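You operate a simulated robot arm through the tools that you are given. There is no shell and no other tool.

Carry out the task below with a simulated robot arm. There is one attempt and no reset: what you move stays moved.

TASK
Probe the block with the grey top and put it in the lane that the screen names.
Fine: swing the arm clear again; adjust and range knobs and the other two blocks of its row stay.

Only the result counts: the job must be done as asked and must still hold three seconds after the hand-in. Knocking over, shifting, dropping, spilling or breaking anything else fails it.

THE ROBOT
A 6-joint arm with a two-finger gripper, fixed in place. Base frame: the origin is at the foot of the arm, x ahead of it, y to its left, z up; the work surface is at about z = 0. Lengths are in mm, angles in rad, forces in N, time in s.
With the tool pointing down near the work surface it reaches from about 180 to 480 mm from the base axis. Its first joint turns from -1.152 to 1.152 rad. Payload 1.76 kg.
The TCP is the grasp point between the finger pads, 29 mm short of the fingertips. In the tool frame z runs along the fingers and y along their closing line. Largest opening 82 mm; the body of the gripper starts 58 mm behind the TCP.
Orientation is that of the tool frame in the base frame, as [roll, pitch, yaw] about the fixed x, y, z axes, in that order (R = Rz(yaw) Ry(pitch) Rx(roll)). With the fingers straight down and closing along the base's y, the tool's x points along the base's -x, its y along +y and its z along -z.

THE INTERFACE
- The arm moves only by the tool play_rows. Its argument "increments" is a list of rows, each an object of numbers (a shift or turn left out is 0, a gripper value left out holds the last): "x", "y", "z": the shift along the tool's x, y, z in units of 30 mm (1.0 is 30 mm); "ax", "ay", "az": the turn, a rotation vector about the tool's x, y, z in units of 6 degrees (1.0 is 6 degrees); "claw": the gripper command, from -1 (fully open) to 1 (shut), values between in proportion. In form: [{"x": .., "y": .., "z": .., "ax": .., "ay": .., "az": .., "claw": ..}, ...]. A call has 1 to 20 rows; each row shifts and turns the commanded pose from where the row before left it, along the tool's axes as they then stand. A call with a number of a shift or a turn outside -1 to 1 is refused whole. Each row takes 0.2 s and may step no farther than 50 mm and 0.15 rad from the row before; otherwise, or with a gripper value out of range, the whole call is refused. Where a pose cannot be reached the arm comes as near as it can. A force on the tool above 40 N (or 10 N above the force at the start of the call, whichever is more), or a blocked arm, ends the call early, and 0.2 s more pass. Each finger halts on what it meets, pressing with about 27 N; the grip force reading is that of the motor and also rises with nothing between the fingers. The clock runs only during rows and for 0.2 s after the last one: add rows that do not move to give the fingers time. It gives the time, the measured TCP pose, the force on the tool (base axes), the opening and the grip force at its end, in the units of the frame above (readings bear some noise), with the torque about the TCP (base axes, N m) and any sound that the robot's microphone picked up, and new pictures: "show" is both (left out), scene, wrist or none.
- Cameras (640 x 400 px; columns grow to the right, rows downward): "scene" is fixed at [66.5, 343.8, 431.9]; the picture's right is [-0.66, -0.75, 0.00], its down [-0.38, 0.33, -0.86] and it looks along [0.65, -0.57, -0.51] (base axes); focal length 282 px, centre (320, 200). "wrist" rides on the gripper at [79, 4, -90] in the tool frame; the picture's right is [-0.05, 1.00, 0.00], its down [-0.71, -0.04, -0.71] and it looks along [-0.71, -0.04, 0.71] (tool axes); focal length 256 px, centre (320, 200). There is no depth. A picture from a camera that has moved, and an enlarged one, comes with that camera's place and axes in the base frame and with its lens.
- inspect(camera, box): a new picture of the part [left, top, right, bottom] of that camera's present view, enlarged. The clock stands still meanwhile.
- close_job(): hands the job in; it is judged then, once.

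Nothing tells you positions but the pictures and the camera data. Unless the task says otherwise, let go and move clear before handing in.

The tools are called after "Emit:" by a JSON object that holds its "name" and its "arguments". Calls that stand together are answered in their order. play_rows: Moves the arm, as the interface text tells. Its arguments: {"type":"object","properties":{"increments":{"type":"array"},"show":{"type":"string","enum":["both","scene","wrist","none"]}},"required":["increments"]} The other tools are called the same way: inspect (camera, box) takes an enlarged picture of a part of a camera's view; close_job () hands the job in.

At the start:

```text
time_s: 0.0
ee_pos: [265.3, -51.9, 298.8]
orientation: [-3.141, 0.001, 3.141]
wrist_force: [-0.5, -0.2, -0.5]
torque: [-0.01, 0.0, -0.01]
gripper_width: 81.9
finger_force: 0.1
```

scene: 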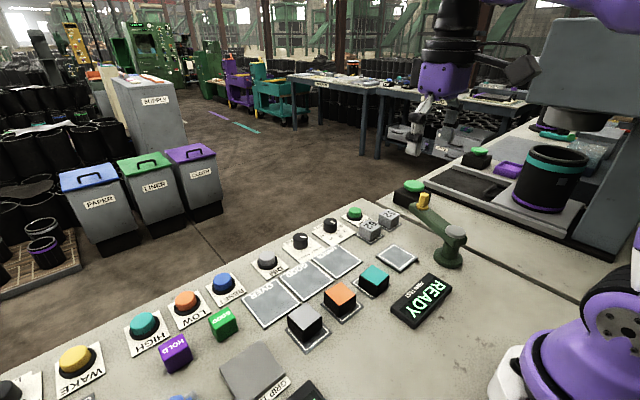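
wrist: 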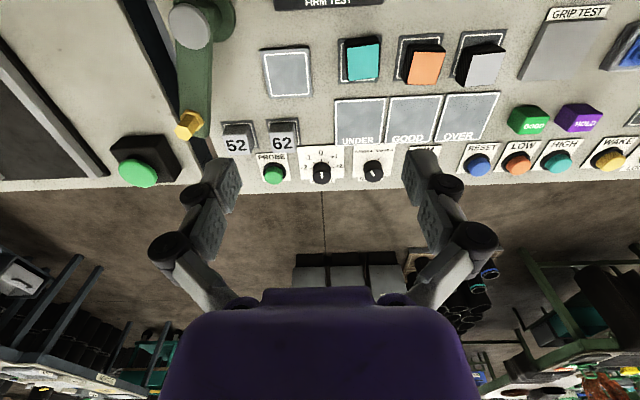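

I see a workbench with three blocks (teal, orange, grey tops), lanes UNDER/GOOD/OVER, a PROBE button, knobs, and a READY screen. I'll look closer before moving.

Emit:
{"name": "inspect", "arguments": {"camera": "scene", "box": [240, 180, 480, 330]}}

Emit:
{"name": "inspect", "arguments": {"camera": "scene", "box": [0, 250, 330, 400]}}

Emit:
{"name": "inspect", "arguments": {"camera": "wrist", "box": [100, 0, 420, 200]}}

Emit:
{"name": "inspect", "arguments": {"camera": "wrist", "box": [320, 0, 640, 200]}}

```text
2.67 times, centred on (360, 255) of scene
camera zoom: at [66.5, 343.8, 431.9], right [-0.66, -0.75, 0.0], down [-0.38, 0.33, -0.86], along [0.65, -0.57, -0.51], focal length 752 px, centre (213, 53)
```

zoom: 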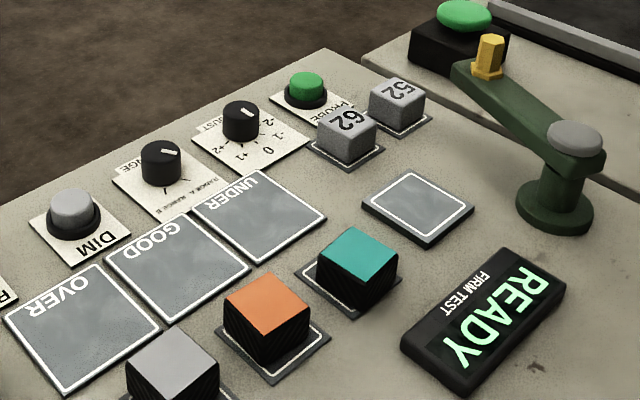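

```text
1.94 times, centred on (165, 325) of scene
camera zoom: at [66.5, 343.8, 431.9], right [-0.66, -0.75, 0.0], down [-0.38, 0.33, -0.86], along [0.65, -0.57, -0.51], focal length 547 px, centre (621, -42)
```

zoom: 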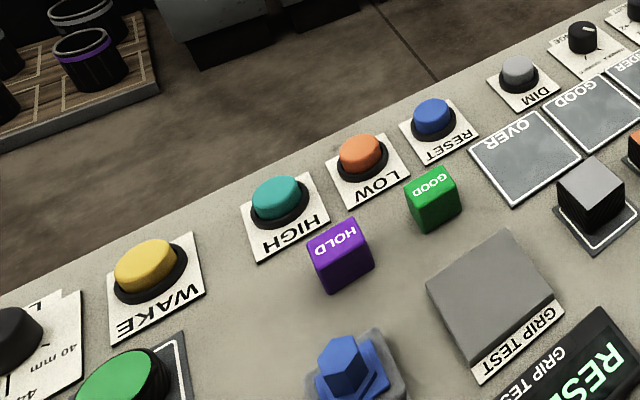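

```text
2.00 times, centred on (260, 100) of wrist
camera zoom: at [187.0, -48.3, 387.8], right [0.05, 1.0, 0.0], down [0.71, -0.04, 0.71], along [0.71, -0.04, -0.71], focal length 512 px, centre (440, 400)
```

zoom: 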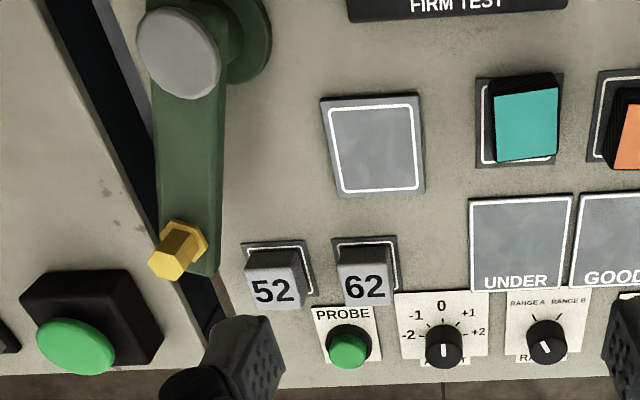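

```text
2.00 times, centred on (480, 100) of wrist
camera zoom: at [187.0, -48.3, 387.8], right [0.05, 1.0, 0.0], down [0.71, -0.04, 0.71], along [0.71, -0.04, -0.71], focal length 512 px, centre (0, 400)
```

zoom: 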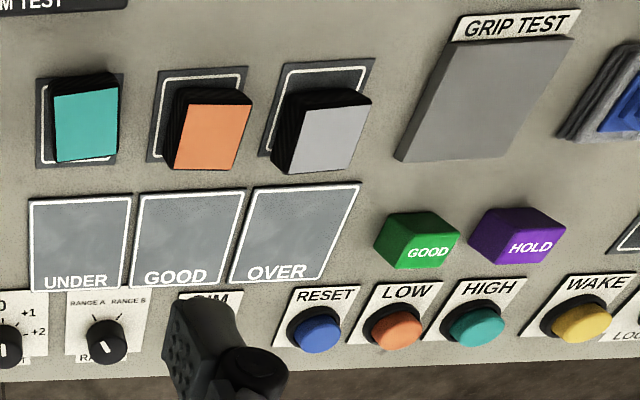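

The row of three blocks sits around x≈310, y≈0/85/159, the empty test pad around (313,-101), and the green swing arm has its pivot near (242,-194) and is swung out. Next I'll zoom in to size the blocks, the lever and the button.

Emit:
{"name": "inspect", "arguments": {"camera": "scene", "box": [270, 260, 400, 360]}}

Emit:
{"name": "inspect", "arguments": {"camera": "scene", "box": [380, 165, 490, 275]}}

Emit:
{"name": "inspect", "arguments": {"camera": "scene", "box": [310, 190, 420, 270]}}

Emit:
{"name": "inspect", "arguments": {"camera": "wrist", "box": [160, 0, 320, 140]}}

Emit:
{"name": "inspect", "arguments": {"camera": "wrist", "box": [430, 20, 530, 100]}}

```text
4.00 times, centred on (335, 310) of scene
camera zoom: at [66.5, 343.8, 431.9], right [-0.66, -0.75, 0.0], down [-0.38, 0.33, -0.86], along [0.65, -0.57, -0.51], focal length 1129 px, centre (260, -240)
```

zoom: 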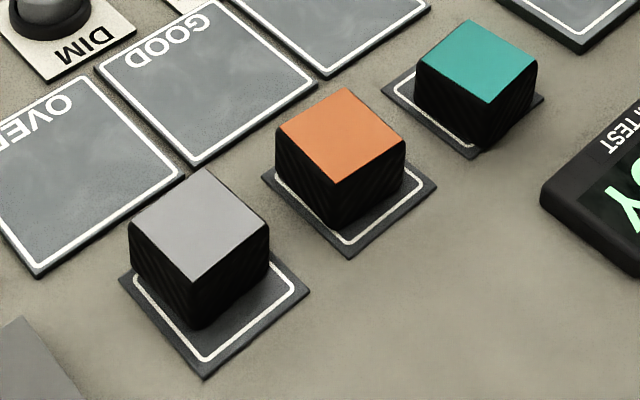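

```text
3.64 times, centred on (435, 220) of scene
camera zoom: at [66.5, 343.8, 431.9], right [-0.66, -0.75, 0.0], down [-0.38, 0.33, -0.86], along [0.65, -0.57, -0.51], focal length 1026 px, centre (-98, 127)
```

zoom: 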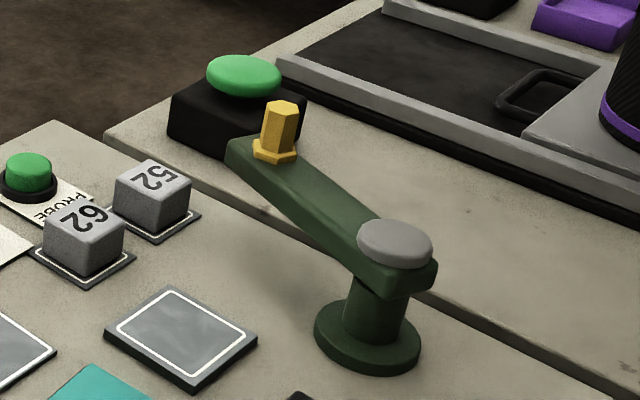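

```text
5.00 times, centred on (365, 230) of scene
camera zoom: at [66.5, 343.8, 431.9], right [-0.66, -0.75, 0.0], down [-0.38, 0.33, -0.86], along [0.65, -0.57, -0.51], focal length 1411 px, centre (95, 50)
```

zoom: 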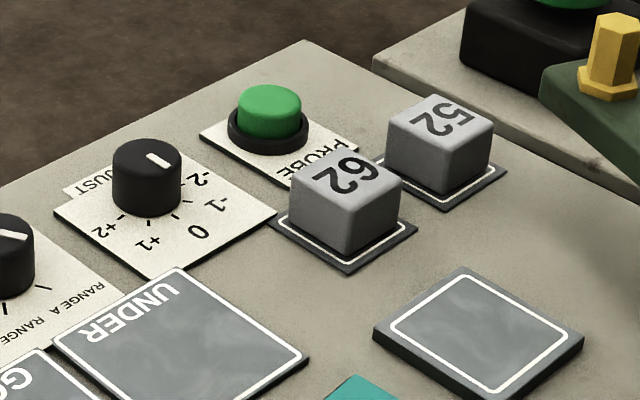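

```text
2.86 times, centred on (240, 70) of wrist
camera zoom: at [187.0, -48.3, 387.8], right [0.05, 1.0, 0.0], down [0.71, -0.04, 0.71], along [0.71, -0.04, -0.71], focal length 731 px, centre (549, 571)
```

zoom: 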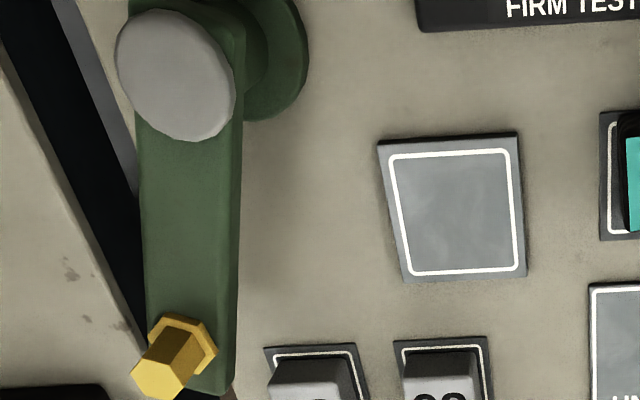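

```text
5.00 times, centred on (480, 60) of wrist
camera zoom: at [187.0, -48.3, 387.8], right [0.05, 1.0, 0.0], down [0.71, -0.04, 0.71], along [0.71, -0.04, -0.71], focal length 1280 px, centre (-480, 900)
```

zoom: 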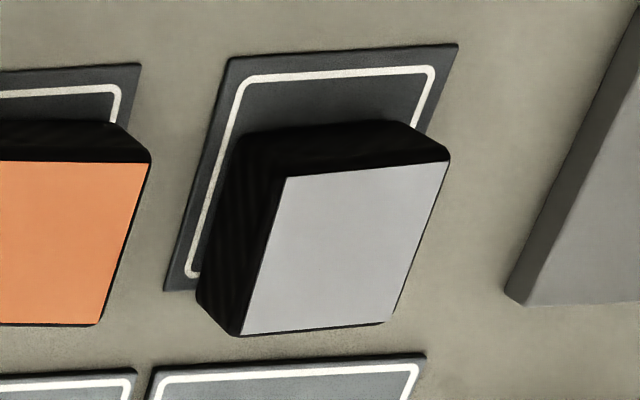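

The grey block comes out at about (311,162), roughly 38×40 mm, top near z≈34 and turned about 4°. I'm moving the wrist camera over it at z≈200 to refine that.

Emit:
{"name": "play_rows", "arguments": {"increments": [{"x": -0.1, "y": 0.85, "z": 0.4}, {"x": -0.1, "y": 0.85, "z": 0.4}, {"x": -0.1, "y": 0.85, "z": 0.4}, {"x": -0.1, "y": 0.85, "z": 0.4}, {"x": -0.1, "y": 0.85, "z": 0.4}, {"x": -0.1, "y": 0.85, "z": 0.4}, {"x": -0.1, "y": 0.85, "z": 0.4}, {"x": -0.1, "y": 0.85, "z": 0.4}, {"x": -0.1, "y": 0.33, "z": 0.1}, {}]}}

```text
time_s: 2.2
ee_pos: [293.4, 161.3, 200.6]
orientation: [3.14, 0.002, 3.141]
wrist_force: [0.3, 0.3, -0.1]
torque: [-0.01, 0.01, -0.01]
gripper_width: 81.9
finger_force: 0.0
camera wrist: at [214.6, 165.5, 289.0], right [0.05, 1.0, 0.0], down [0.71, -0.04, 0.71], along [0.71, -0.04, -0.71], focal length 256 px, centre (320, 200)
```

scene: 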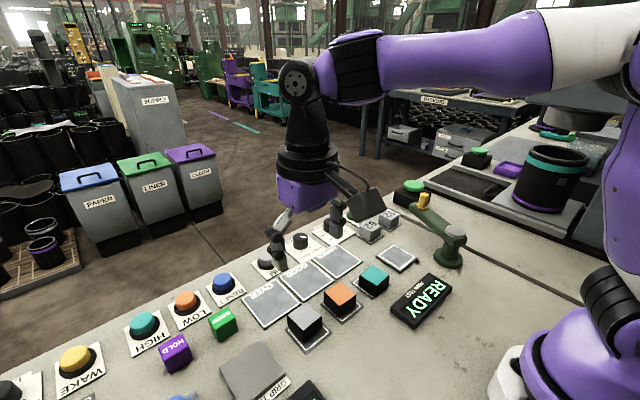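
wrist: 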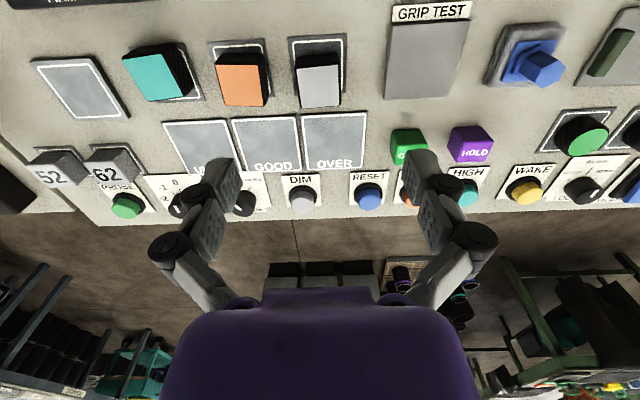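

The gripper is high over the row now. I'm zooming in on the grey block from this new viewpoint.

Emit:
{"name": "inspect", "arguments": {"camera": "wrist", "box": [260, 20, 380, 120]}}

Emit:
{"name": "inspect", "arguments": {"camera": "wrist", "box": [20, 30, 280, 180]}}

```text
4.00 times, centred on (320, 70) of wrist
camera zoom: at [214.6, 165.5, 289.0], right [0.05, 1.0, 0.0], down [0.71, -0.04, 0.71], along [0.71, -0.04, -0.71], focal length 1024 px, centre (320, 720)
```

zoom: 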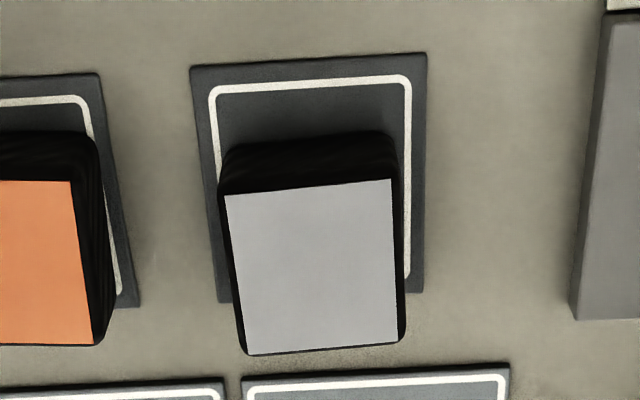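

```text
2.46 times, centred on (150, 105) of wrist
camera zoom: at [214.6, 165.5, 289.0], right [0.05, 1.0, 0.0], down [0.71, -0.04, 0.71], along [0.71, -0.04, -0.71], focal length 630 px, centre (738, 434)
```

zoom: 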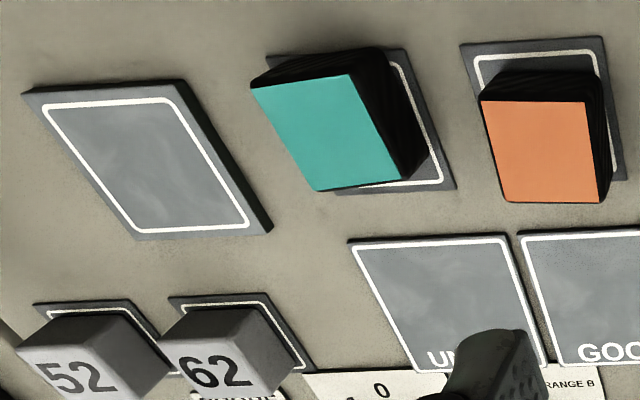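

The two cameras put the grey block around (314,160), with its top between z≈25 and 34. I'll go lower for a closer parallax check, opening to about 66 mm.

Emit:
{"name": "play_rows", "arguments": {"increments": [{"x": -0.18, "z": 0.75, "claw": -0.6}, {"x": -0.18, "z": 0.75}, {"x": -0.18, "z": 0.75}, {"x": -0.18, "z": 0.75}, {}]}}

Emit:
{"name": "inspect", "arguments": {"camera": "wrist", "box": [200, 40, 440, 220]}}

Emit:
{"name": "inspect", "arguments": {"camera": "scene", "box": [240, 220, 400, 360]}}

```text
time_s: 3.4
ee_pos: [312.6, 162.0, 107.4]
orientation: [-3.141, 0.002, 3.141]
wrist_force: [0.1, 0.3, 0.7]
torque: [-0.02, -0.01, -0.02]
gripper_width: 65.8
finger_force: 0.1
camera wrist: at [234.4, 164.6, 198.3], right [0.05, 1.0, 0.0], down [0.71, -0.04, 0.71], along [0.71, -0.04, -0.71], focal length 256 px, centre (320, 200)
```

scene: 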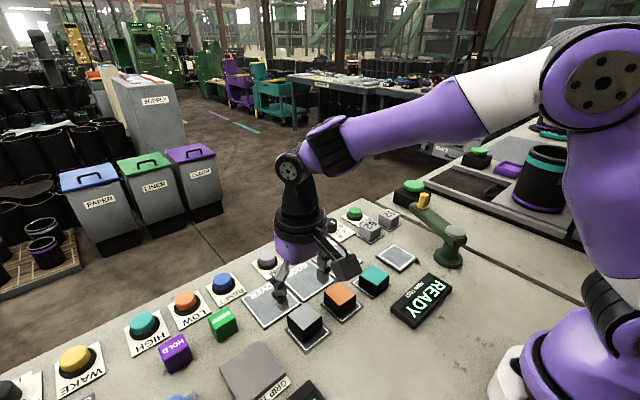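
wrist: 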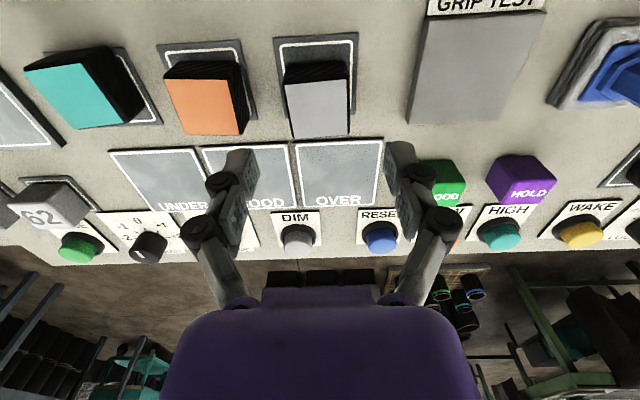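

```text
2.22 times, centred on (320, 130) of wrist
camera zoom: at [234.4, 164.6, 198.3], right [0.05, 1.0, 0.0], down [0.71, -0.04, 0.71], along [0.71, -0.04, -0.71], focal length 569 px, centre (320, 356)
```

zoom: 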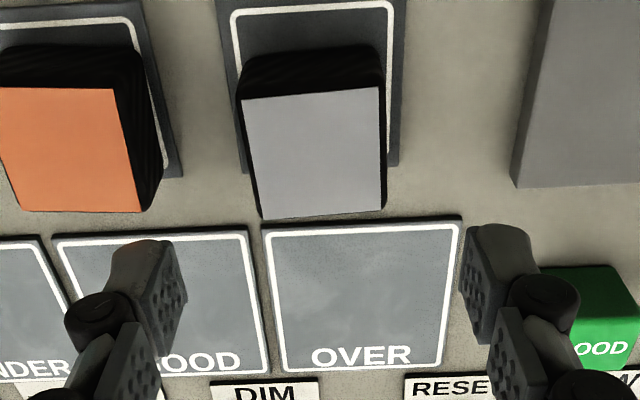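

```text
2.86 times, centred on (320, 290) of scene
camera zoom: at [66.5, 343.8, 431.9], right [-0.66, -0.75, 0.0], down [-0.38, 0.33, -0.86], along [0.65, -0.57, -0.51], focal length 806 px, centre (320, -57)
```

zoom: 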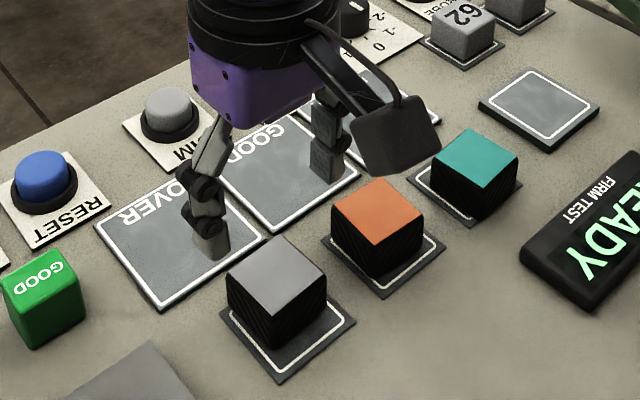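

The grey block is at about (313,160), turned about +2.5°, with its top at z≈34. I'll descend around it with the fingers open, stopping a little high to check.

Emit:
{"name": "play_rows", "arguments": {"increments": [{"y": -0.08, "z": 0.6}, {"z": 0.6}, {"z": 0.6}, {"z": 0.3}, {}]}}

Emit:
{"name": "inspect", "arguments": {"camera": "wrist", "box": [200, 60, 440, 240]}}

Emit:
{"name": "inspect", "arguments": {"camera": "scene", "box": [240, 260, 380, 370]}}

```text
time_s: 4.6
ee_pos: [316.0, 159.8, 46.5]
orientation: [-3.141, 0.002, 3.141]
wrist_force: [0.0, -0.2, 0.8]
torque: [0.02, 0.01, 0.0]
gripper_width: 65.5
finger_force: 0.1
camera wrist: at [236.5, 163.0, 135.7], right [0.05, 1.0, 0.0], down [0.71, -0.04, 0.71], along [0.71, -0.04, -0.71], focal length 256 px, centre (320, 200)
```

scene: 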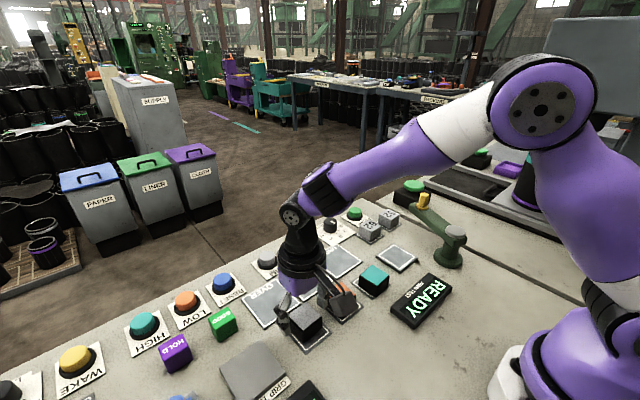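
wrist: 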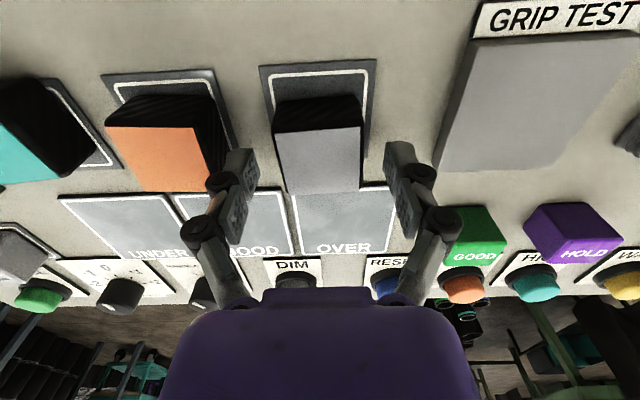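

```text
2.22 times, centred on (320, 150) of wrist
camera zoom: at [236.5, 163.0, 135.7], right [0.05, 1.0, 0.0], down [0.71, -0.04, 0.71], along [0.71, -0.04, -0.71], focal length 569 px, centre (320, 311)
```

zoom: 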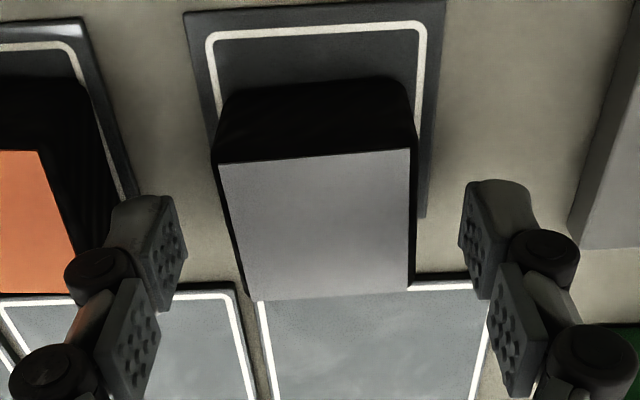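

```text
3.64 times, centred on (310, 315) of scene
camera zoom: at [66.5, 343.8, 431.9], right [-0.66, -0.75, 0.0], down [-0.38, 0.33, -0.86], along [0.65, -0.57, -0.51], focal length 1026 px, centre (356, -218)
```

zoom: 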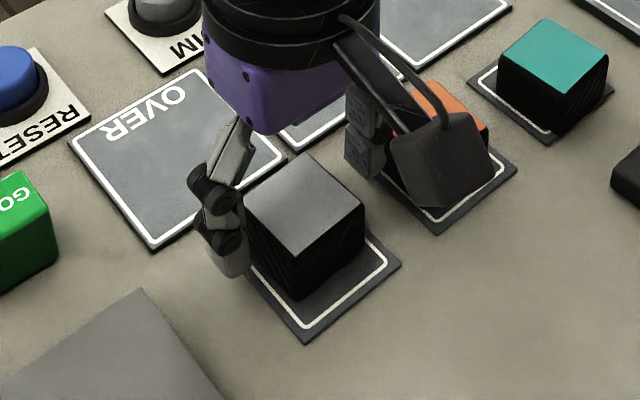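

The fingers straddle the block with about 3 mm of x offset. I'm correcting that, lowering the last bit and closing.

Emit:
{"name": "play_rows", "arguments": {"increments": [{"x": 0.1, "z": 0.18}, {"z": 0.18}, {}, {"claw": 0.2}, {"claw": 1.0}, {}, {}]}}

Emit:
{"name": "inspect", "arguments": {"camera": "wrist", "box": [200, 60, 440, 240]}}

Emit:
{"name": "inspect", "arguments": {"camera": "scene", "box": [240, 260, 380, 370]}}

```text
time_s: 6.2
ee_pos: [312.4, 160.4, 35.7]
orientation: [3.14, 0.002, 3.141]
wrist_force: [2.6, 2.4, 9.5]
torque: [-0.14, -0.11, 0.08]
gripper_width: 43.4
finger_force: 26.5
camera wrist: at [233.4, 163.1, 124.9], right [0.05, 1.0, 0.0], down [0.7, -0.04, 0.71], along [0.71, -0.04, -0.71], focal length 256 px, centre (320, 200)
```

scene: 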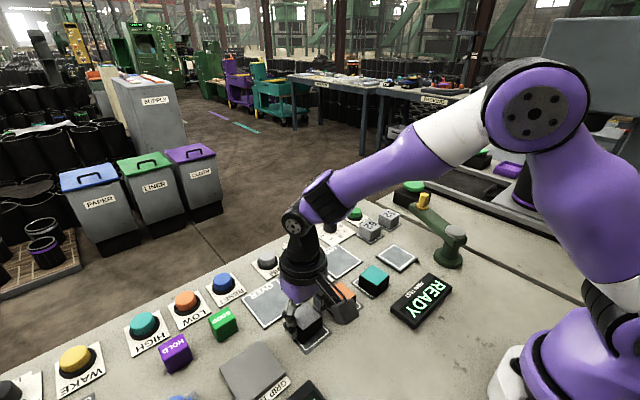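
wrist: 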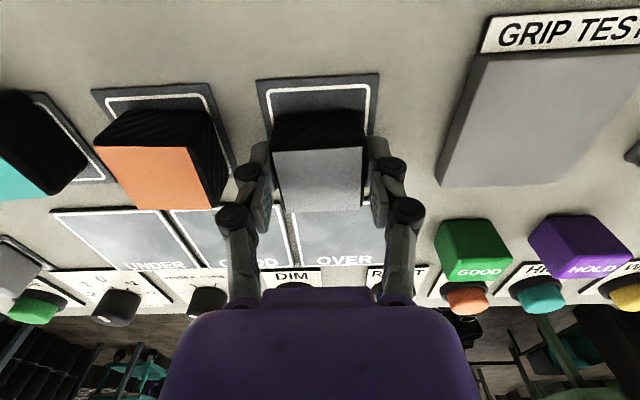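

```text
2.22 times, centred on (320, 150) of wrist
camera zoom: at [233.4, 163.1, 124.9], right [0.05, 1.0, 0.0], down [0.7, -0.04, 0.71], along [0.71, -0.04, -0.71], focal length 569 px, centre (320, 311)
```

zoom: 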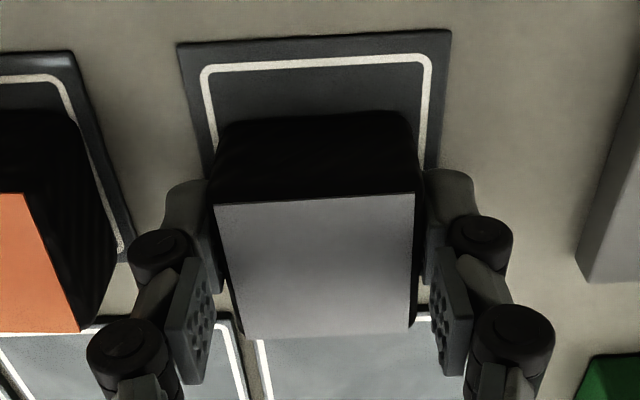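

```text
3.64 times, centred on (310, 315) of scene
camera zoom: at [66.5, 343.7, 432.0], right [-0.66, -0.75, 0.0], down [-0.38, 0.33, -0.86], along [0.65, -0.57, -0.51], focal length 1026 px, centre (356, -218)
```

zoom: 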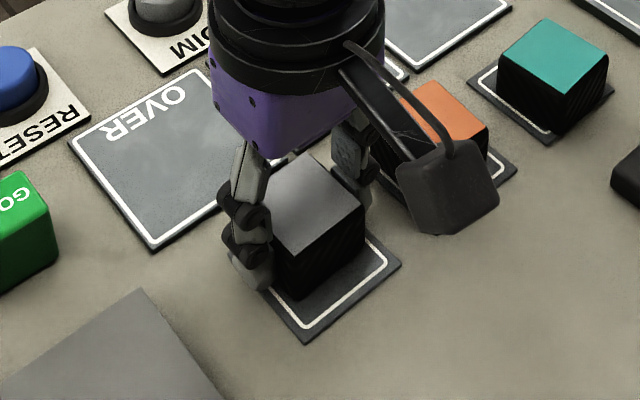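

The block is gripped (43.4 mm, 26.5 N). I'm lifting it straight up and checking that it came along.

Emit:
{"name": "play_rows", "arguments": {"increments": [{"z": -0.3}, {"z": -0.7}, {"z": -0.9}, {"z": -0.9}, {"z": -0.6}, {}]}}

Emit:
{"name": "inspect", "arguments": {"camera": "wrist", "box": [200, 60, 440, 240]}}

Emit:
{"name": "inspect", "arguments": {"camera": "scene", "box": [240, 200, 460, 360]}}

```text
time_s: 7.6
ee_pos: [310.1, 159.3, 137.4]
orientation: [3.141, 0.002, 3.14]
wrist_force: [-0.1, 0.8, 0.2]
torque: [0.02, 0.01, 0.0]
gripper_width: 0.1
finger_force: 26.8
camera wrist: at [231.9, 164.4, 227.2], right [0.05, 1.0, 0.0], down [0.71, -0.04, 0.71], along [0.71, -0.04, -0.71], focal length 256 px, centre (320, 200)
```

scene: 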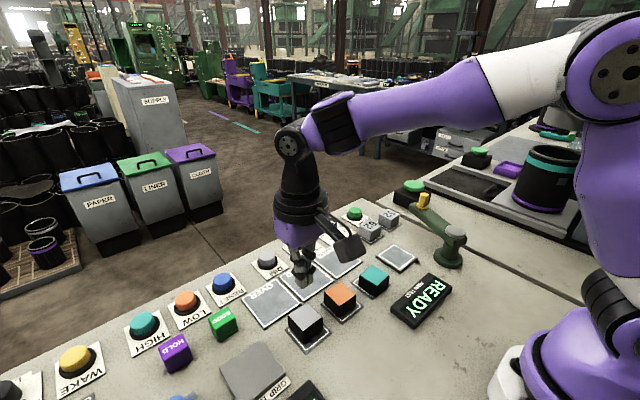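
wrist: 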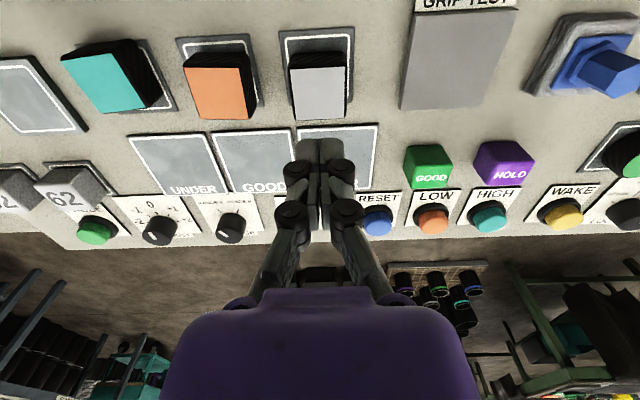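

```text
2.22 times, centred on (320, 150) of wrist
camera zoom: at [231.9, 164.4, 227.2], right [0.05, 1.0, 0.0], down [0.71, -0.04, 0.71], along [0.71, -0.04, -0.71], focal length 569 px, centre (320, 311)
```

zoom: 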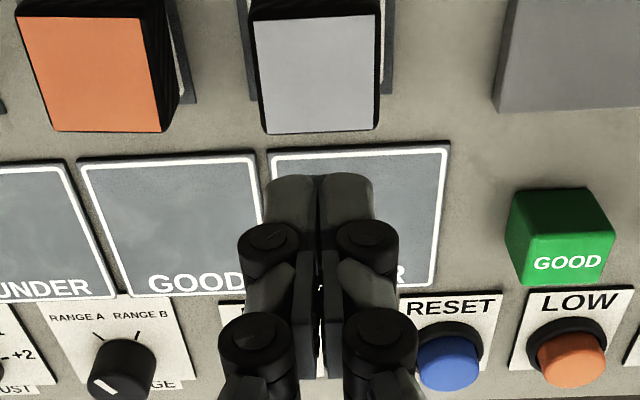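

```text
2.50 times, centred on (350, 280) of scene
camera zoom: at [66.5, 343.8, 431.9], right [-0.66, -0.75, 0.0], down [-0.38, 0.33, -0.86], along [0.65, -0.57, -0.51], focal length 705 px, centre (245, 0)
```

zoom: 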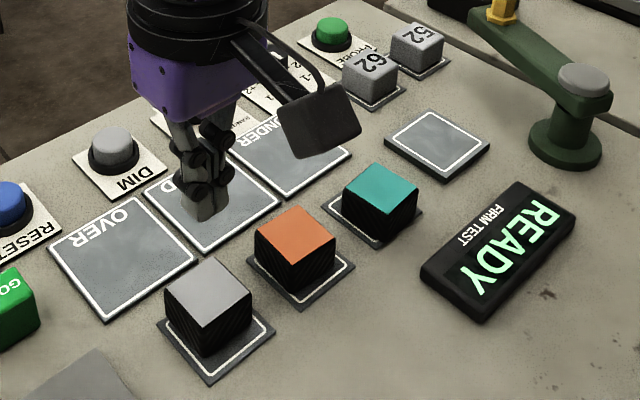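

The fingers slipped off and the block stayed on its pad. Before trying again I'm checking how it sits now and what shape its sides have.

Emit:
{"name": "inspect", "arguments": {"camera": "scene", "box": [280, 290, 335, 360]}}

Emit:
{"name": "inspect", "arguments": {"camera": "wrist", "box": [270, 20, 370, 130]}}

Emit:
{"name": "inspect", "arguments": {"camera": "wrist", "box": [250, 120, 390, 320]}}

```text
5.71 times, centred on (308, 325) of scene
camera zoom: at [66.5, 343.8, 431.9], right [-0.66, -0.75, 0.0], down [-0.38, 0.33, -0.86], along [0.65, -0.57, -0.51], focal length 1612 px, centre (391, -514)
```

zoom: 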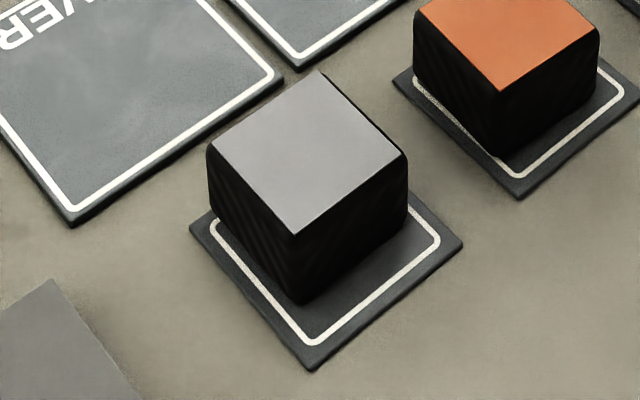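

```text
3.64 times, centred on (320, 75) of wrist
camera zoom: at [231.9, 164.4, 227.2], right [0.05, 1.0, 0.0], down [0.71, -0.04, 0.71], along [0.71, -0.04, -0.71], focal length 931 px, centre (320, 654)
```

zoom: 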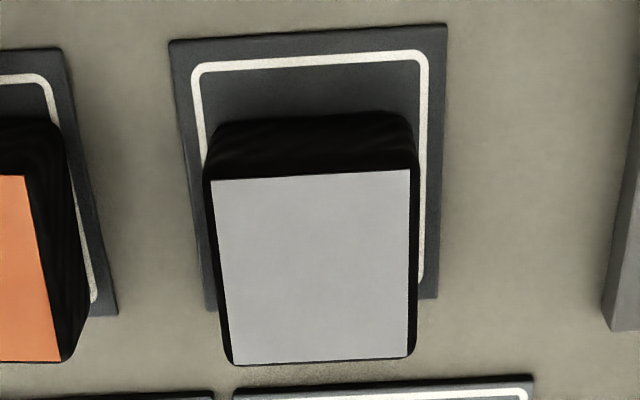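

```text
2.00 times, centred on (320, 220) of wrist
camera zoom: at [231.9, 164.4, 227.2], right [0.05, 1.0, 0.0], down [0.71, -0.04, 0.71], along [0.71, -0.04, -0.71], focal length 512 px, centre (320, 160)
```

zoom: 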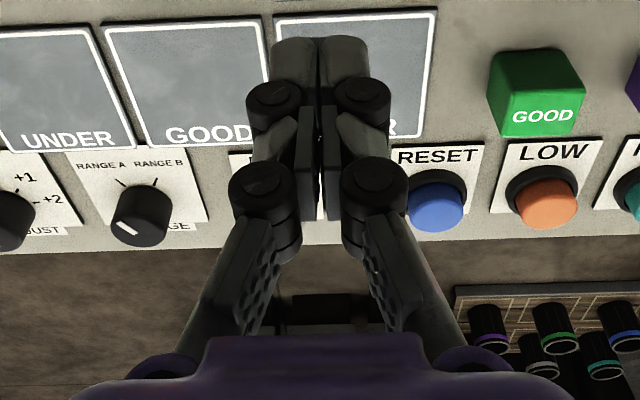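

The block has squared up with the fingers and is still centred near (311.6,159.3). I'll regrip it slightly lower, then lift only a few mm to see how it holds.

Emit:
{"name": "play_rows", "arguments": {"increments": [{"claw": -0.45}, {"z": 0.8}, {"z": 0.9}, {"z": 0.9}, {"x": -0.03, "z": 0.5}, {"z": 0.36}, {}, {}], "show": "wrist"}}

Emit:
{"name": "play_rows", "arguments": {"increments": [{"claw": 0.0}, {"claw": 0.5}, {"claw": 1.0}, {}, {}, {}], "show": "wrist"}}

Emit:
{"name": "inspect", "arguments": {"camera": "wrist", "box": [230, 80, 410, 230]}}

Emit:
{"name": "inspect", "arguments": {"camera": "scene", "box": [270, 280, 350, 360]}}

```text
time_s: 9.4
ee_pos: [313.1, 158.9, 34.1]
orientation: [-3.141, 0.002, 3.142]
wrist_force: [0.0, -0.3, 0.4]
torque: [-0.01, 0.05, -0.01]
gripper_width: 59.3
finger_force: 0.1
camera wrist: at [233.7, 162.2, 123.6], right [0.05, 1.0, 0.0], down [0.71, -0.04, 0.71], along [0.71, -0.04, -0.71], focal length 256 px, centre (320, 200)
```

wrist: 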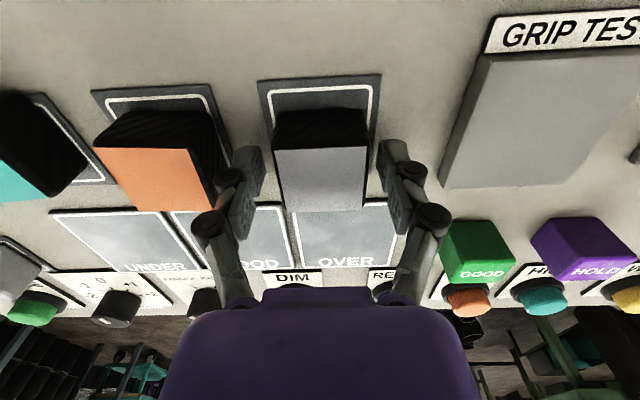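

```text
time_s: 10.8
ee_pos: [313.1, 160.6, 33.6]
orientation: [3.141, 0.0, -3.141]
wrist_force: [0.5, 1.7, 10.5]
torque: [0.05, 0.02, 0.04]
gripper_width: 43.3
finger_force: 26.8
camera wrist: at [233.8, 162.3, 123.8], right [0.05, 1.0, 0.0], down [0.7, -0.04, 0.71], along [0.71, -0.04, -0.71], focal length 256 px, centre (320, 200)
```

wrist: 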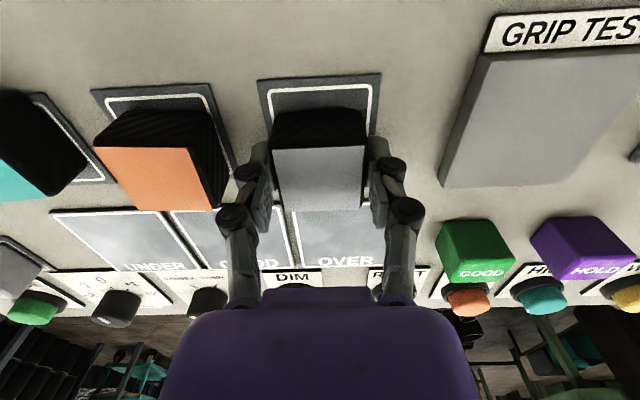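

```text
2.67 times, centred on (320, 155) of wrist
camera zoom: at [233.8, 162.3, 123.8], right [0.05, 1.0, 0.0], down [0.7, -0.04, 0.71], along [0.71, -0.04, -0.71], focal length 683 px, centre (320, 320)
```

zoom: 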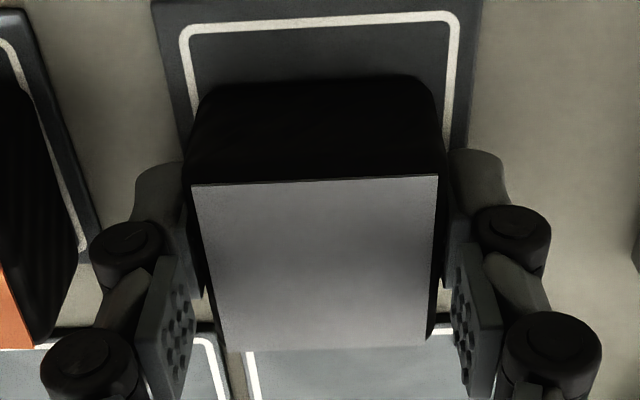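

```text
5.00 times, centred on (310, 320) of scene
camera zoom: at [66.5, 343.7, 432.0], right [-0.66, -0.75, 0.0], down [-0.38, 0.33, -0.86], along [0.65, -0.57, -0.51], focal length 1411 px, centre (370, -400)
```

zoom: 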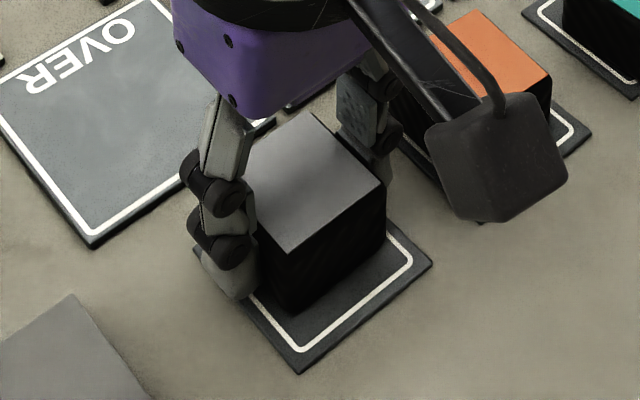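

It's gripped again at 43.3 mm, with a +10 N vertical reaction. I'm lifting in very small steps to see how it behaves.

Emit:
{"name": "play_rows", "arguments": {"increments": [{"z": -0.07}, {"z": -0.07}, {}], "show": "none"}}

Emit:
{"name": "play_rows", "arguments": {"increments": [{"z": -0.07}, {"z": -0.07}, {}], "show": "wrist"}}

Emit:
{"name": "inspect", "arguments": {"camera": "scene", "box": [270, 280, 350, 360]}}

```text
time_s: 11.6
ee_pos: [311.7, 159.7, 38.7]
orientation: [3.141, -0.001, 3.141]
wrist_force: [0.5, -0.4, -0.4]
torque: [0.0, -0.02, -0.03]
gripper_width: 43.2
finger_force: 26.9
```

```text
time_s: 12.4
ee_pos: [312.6, 160.3, 42.6]
orientation: [-3.14, 0.002, -3.141]
wrist_force: [-0.9, -0.1, -0.7]
torque: [-0.01, -0.03, -0.02]
gripper_width: 43.3
finger_force: 27.1
camera wrist: at [233.5, 163.3, 132.1], right [0.05, 1.0, 0.0], down [0.71, -0.04, 0.71], along [0.71, -0.04, -0.71], focal length 256 px, centre (320, 200)
```

wrist: 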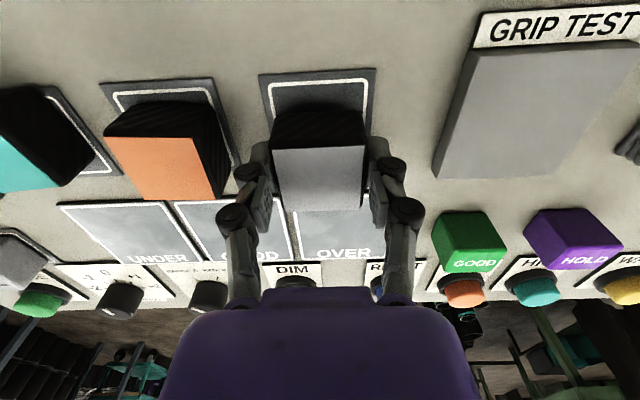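

```text
5.00 times, centred on (310, 320) of scene
camera zoom: at [66.5, 343.8, 431.9], right [-0.66, -0.75, 0.0], down [-0.38, 0.33, -0.86], along [0.65, -0.57, -0.51], focal length 1411 px, centre (370, -400)
```

zoom: 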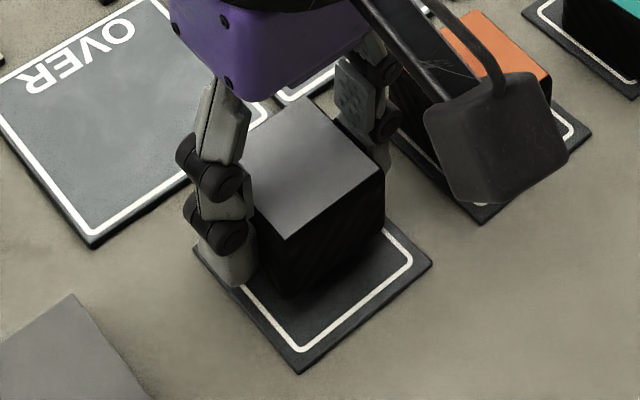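

Slow lifting works: the block is coming up with the fingers. I'm continuing gently to z≈85.

Emit:
{"name": "play_rows", "arguments": {"increments": [{"z": -0.07}, {"z": -0.1}, {"z": -0.14}, {"z": -0.16}, {"z": -0.18}, {"z": -0.18}, {"z": -0.16}, {"z": -0.14}, {"z": -0.12}, {"z": -0.08}, {"z": -0.05}, {}]}}

Emit:
{"name": "inspect", "arguments": {"camera": "wrist", "box": [230, 80, 410, 230]}}

```text
time_s: 15.0
ee_pos: [312.7, 160.3, 83.5]
orientation: [3.141, 0.003, -3.141]
wrist_force: [0.1, 1.3, -1.0]
torque: [0.04, 0.02, -0.03]
gripper_width: 42.9
finger_force: 27.3
camera wrist: at [233.9, 163.2, 173.1], right [0.05, 1.0, 0.0], down [0.71, -0.04, 0.71], along [0.71, -0.04, -0.71], focal length 256 px, centre (320, 200)
```

scene: 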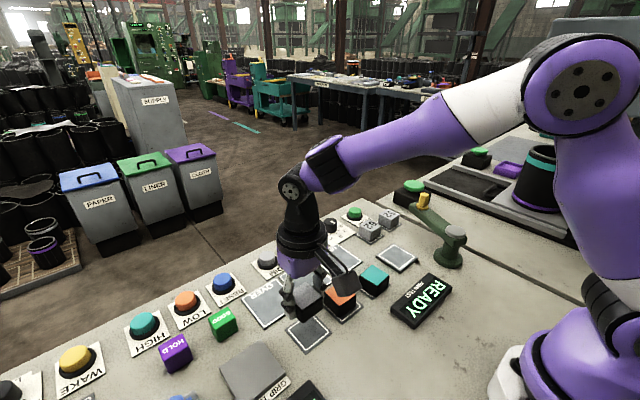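
wrist: 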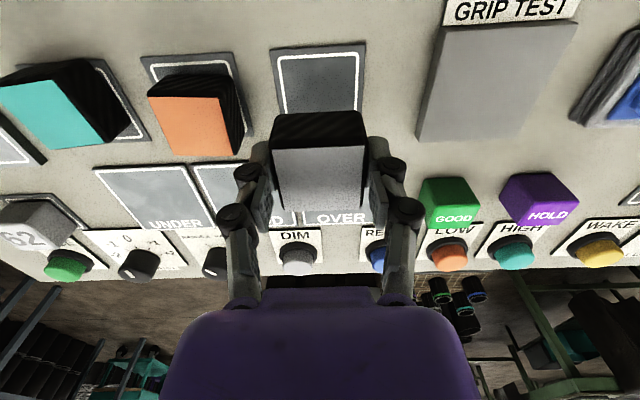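

```text
2.67 times, centred on (320, 155) of wrist
camera zoom: at [233.9, 163.2, 173.1], right [0.05, 1.0, 0.0], down [0.71, -0.04, 0.71], along [0.71, -0.04, -0.71], focal length 683 px, centre (320, 320)
```

zoom: 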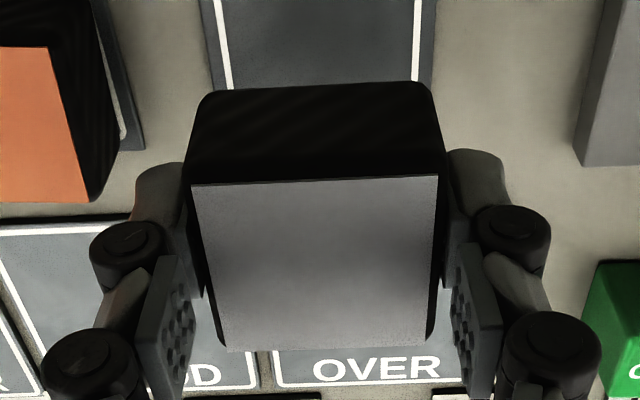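

The grip is stable with no slip. I'm carrying the block along a corridor nearer the base (x≈262) so it doesn't pass over the other two blocks, moving gently.

Emit:
{"name": "play_rows", "arguments": {"increments": [{"x": 0.1}, {"x": 0.2}, {"x": 0.28}, {"x": 0.3}, {"x": 0.28, "y": -0.05}, {"x": 0.2, "y": -0.12}, {"x": 0.16, "y": -0.2}, {"x": 0.1, "y": -0.3}, {"x": 0.05, "y": -0.4}, {"y": -0.45}, {"y": -0.45}, {"y": -0.45}, {"y": -0.45}, {"y": -0.45}, {"y": -0.45}, {"y": -0.45}, {"y": -0.4}, {"y": -0.3}, {"y": -0.2}, {"y": -0.1}]}}

```text
time_s: 19.2
ee_pos: [262.9, 2.8, 82.5]
orientation: [3.141, 0.002, -3.141]
wrist_force: [0.3, -0.5, -1.3]
torque: [0.01, -0.01, 0.01]
gripper_width: 43.1
finger_force: 27.2
camera wrist: at [183.9, 6.6, 172.8], right [0.05, 1.0, 0.0], down [0.71, -0.04, 0.71], along [0.71, -0.04, -0.71], focal length 256 px, centre (320, 200)
```

scene: 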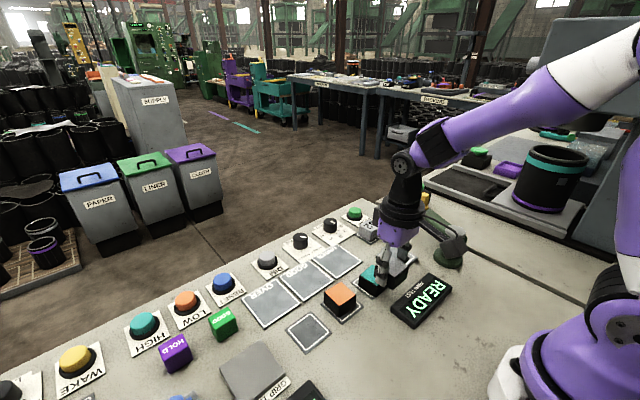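
wrist: 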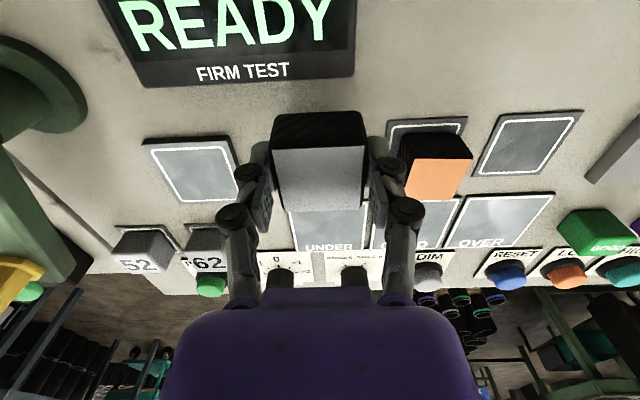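

The block is held steady near (263,3). I'm zooming in on the test pad and swing arm to get precise positions from here.

Emit:
{"name": "inspect", "arguments": {"camera": "wrist", "box": [120, 110, 280, 230]}}

Emit:
{"name": "inspect", "arguments": {"camera": "wrist", "box": [0, 0, 160, 320]}}

```text
3.33 times, centred on (200, 170) of wrist
camera zoom: at [183.9, 6.6, 172.8], right [0.05, 1.0, 0.0], down [0.71, -0.04, 0.71], along [0.71, -0.04, -0.71], focal length 853 px, centre (720, 300)
```

zoom: 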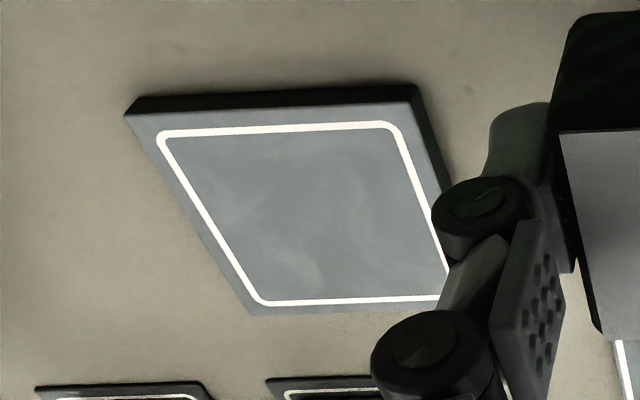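

```text
1.25 times, centred on (80, 160) of wrist
camera zoom: at [183.9, 6.6, 172.8], right [0.05, 1.0, 0.0], down [0.71, -0.04, 0.71], along [0.71, -0.04, -0.71], focal length 320 px, centre (620, 250)
```

zoom: 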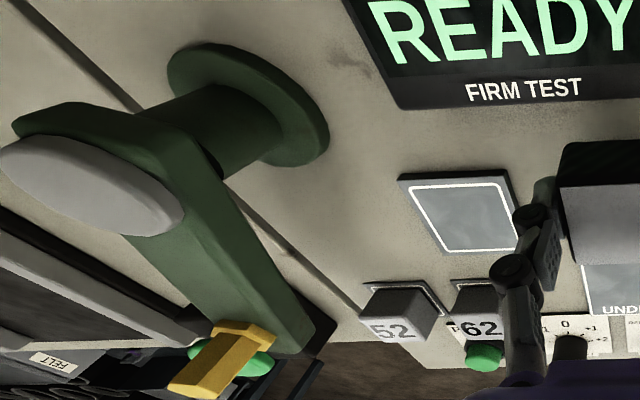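

The test pad's centre comes out at (316,-101), about 66 mm square and 6 mm thick. The swing-arm pivot is near (237,-184) and its yellow post near (346,-234). I'm carrying the block over the pad.

Emit:
{"name": "play_rows", "arguments": {"increments": [{"y": -0.1}, {"y": -0.2}, {"y": -0.3}, {"y": -0.4}, {"y": -0.45, "x": -0.1}, {"y": -0.45, "x": -0.2}, {"y": -0.45, "x": -0.3}, {"y": -0.4, "x": -0.35}, {"y": -0.3, "x": -0.35}, {"y": -0.2, "x": -0.28}, {"y": -0.12, "x": -0.17}, {"y": -0.1, "x": -0.08}, {}]}}

Emit:
{"name": "inspect", "arguments": {"camera": "wrist", "box": [200, 40, 440, 240]}}

Emit:
{"name": "inspect", "arguments": {"camera": "scene", "box": [320, 170, 480, 300]}}

```text
time_s: 22.0
ee_pos: [316.7, -100.9, 83.4]
orientation: [-3.14, 0.002, 3.141]
wrist_force: [0.4, 0.4, -0.9]
torque: [0.02, -0.01, 0.0]
gripper_width: 43.1
finger_force: 26.5
camera wrist: at [237.9, -97.7, 172.9], right [0.05, 1.0, 0.0], down [0.71, -0.04, 0.71], along [0.71, -0.04, -0.71], focal length 256 px, centre (320, 200)
```

scene: 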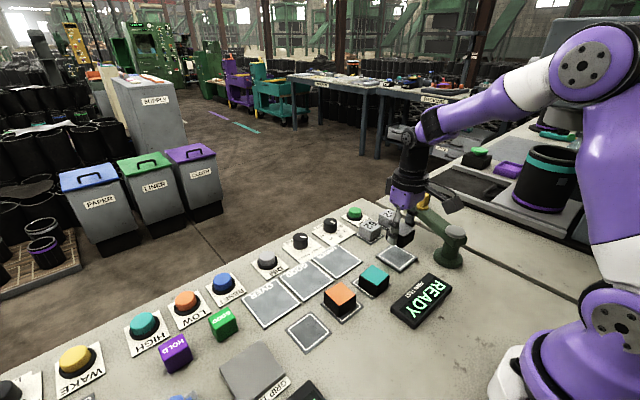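
wrist: 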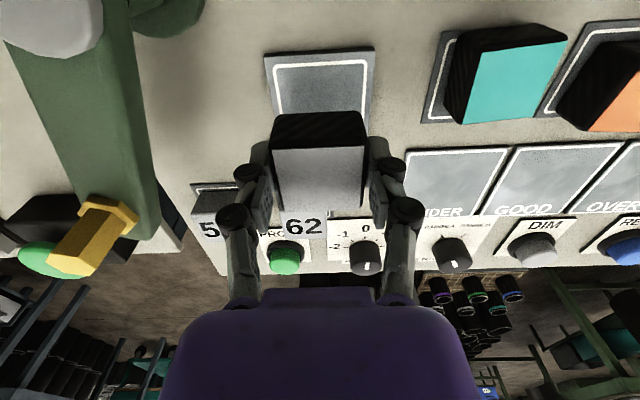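

```text
2.00 times, centred on (320, 140) of wrist
camera zoom: at [237.9, -97.7, 172.9], right [0.05, 1.0, 0.0], down [0.71, -0.04, 0.71], along [0.71, -0.04, -0.71], focal length 512 px, centre (320, 320)
```

zoom: 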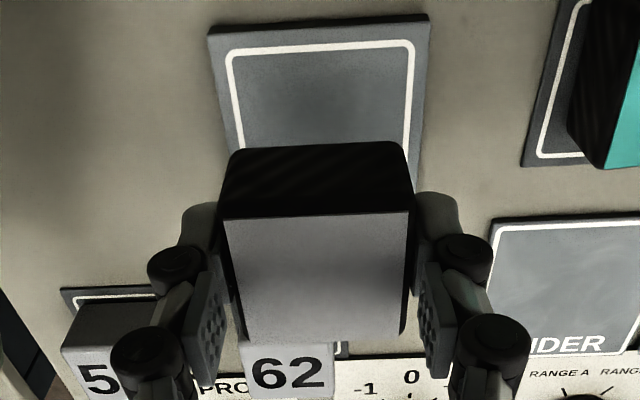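

```text
3.08 times, centred on (400, 235) of scene
camera zoom: at [66.5, 343.8, 431.9], right [-0.66, -0.75, 0.0], down [-0.38, 0.33, -0.86], along [0.65, -0.57, -0.51], focal length 868 px, centre (74, 92)
```

zoom: 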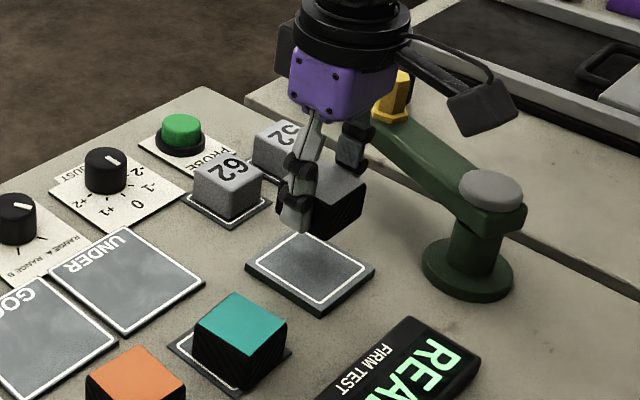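

The TCP is over the pad centre. I'm lowering gently, with small final steps to feel for contact.

Emit:
{"name": "play_rows", "arguments": {"increments": [{"z": 0.1}, {"z": 0.2}, {"z": 0.25}, {"z": 0.25}, {"z": 0.25}, {"z": 0.2}, {"z": 0.1}, {"z": 0.05}, {}], "show": "none"}}

Emit:
{"name": "play_rows", "arguments": {"increments": [{"z": 0.05}, {"z": 0.05}, {}], "show": "none"}}

Emit:
{"name": "inspect", "arguments": {"camera": "scene", "box": [340, 190, 440, 280]}}

```text
time_s: 24.0
ee_pos: [318.7, -101.5, 41.7]
orientation: [-3.141, 0.002, 3.141]
wrist_force: [0.6, -0.4, -0.5]
torque: [0.02, 0.01, -0.04]
gripper_width: 43.0
finger_force: 26.6
```

```text
time_s: 24.8
ee_pos: [318.0, -101.4, 40.7]
orientation: [-3.141, 0.004, 3.142]
wrist_force: [-7.8, 7.0, 33.8]
torque: [0.3, 0.26, 0.01]
gripper_width: 43.5
finger_force: 27.1
```

```text
4.44 times, centred on (390, 235) of scene
camera zoom: at [66.4, 343.8, 431.9], right [-0.66, -0.75, 0.0], down [-0.38, 0.33, -0.86], along [0.65, -0.57, -0.51], focal length 1254 px, centre (9, 44)
```

zoom: 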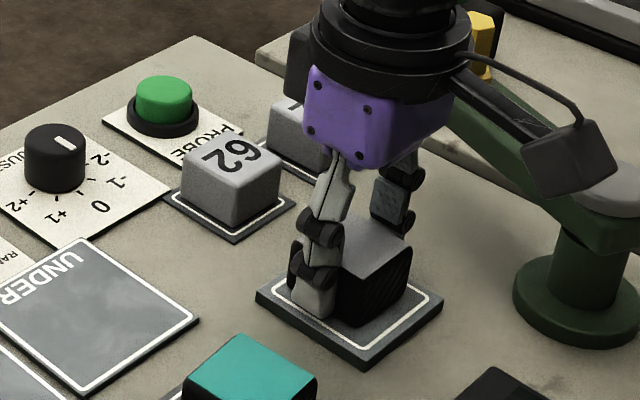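

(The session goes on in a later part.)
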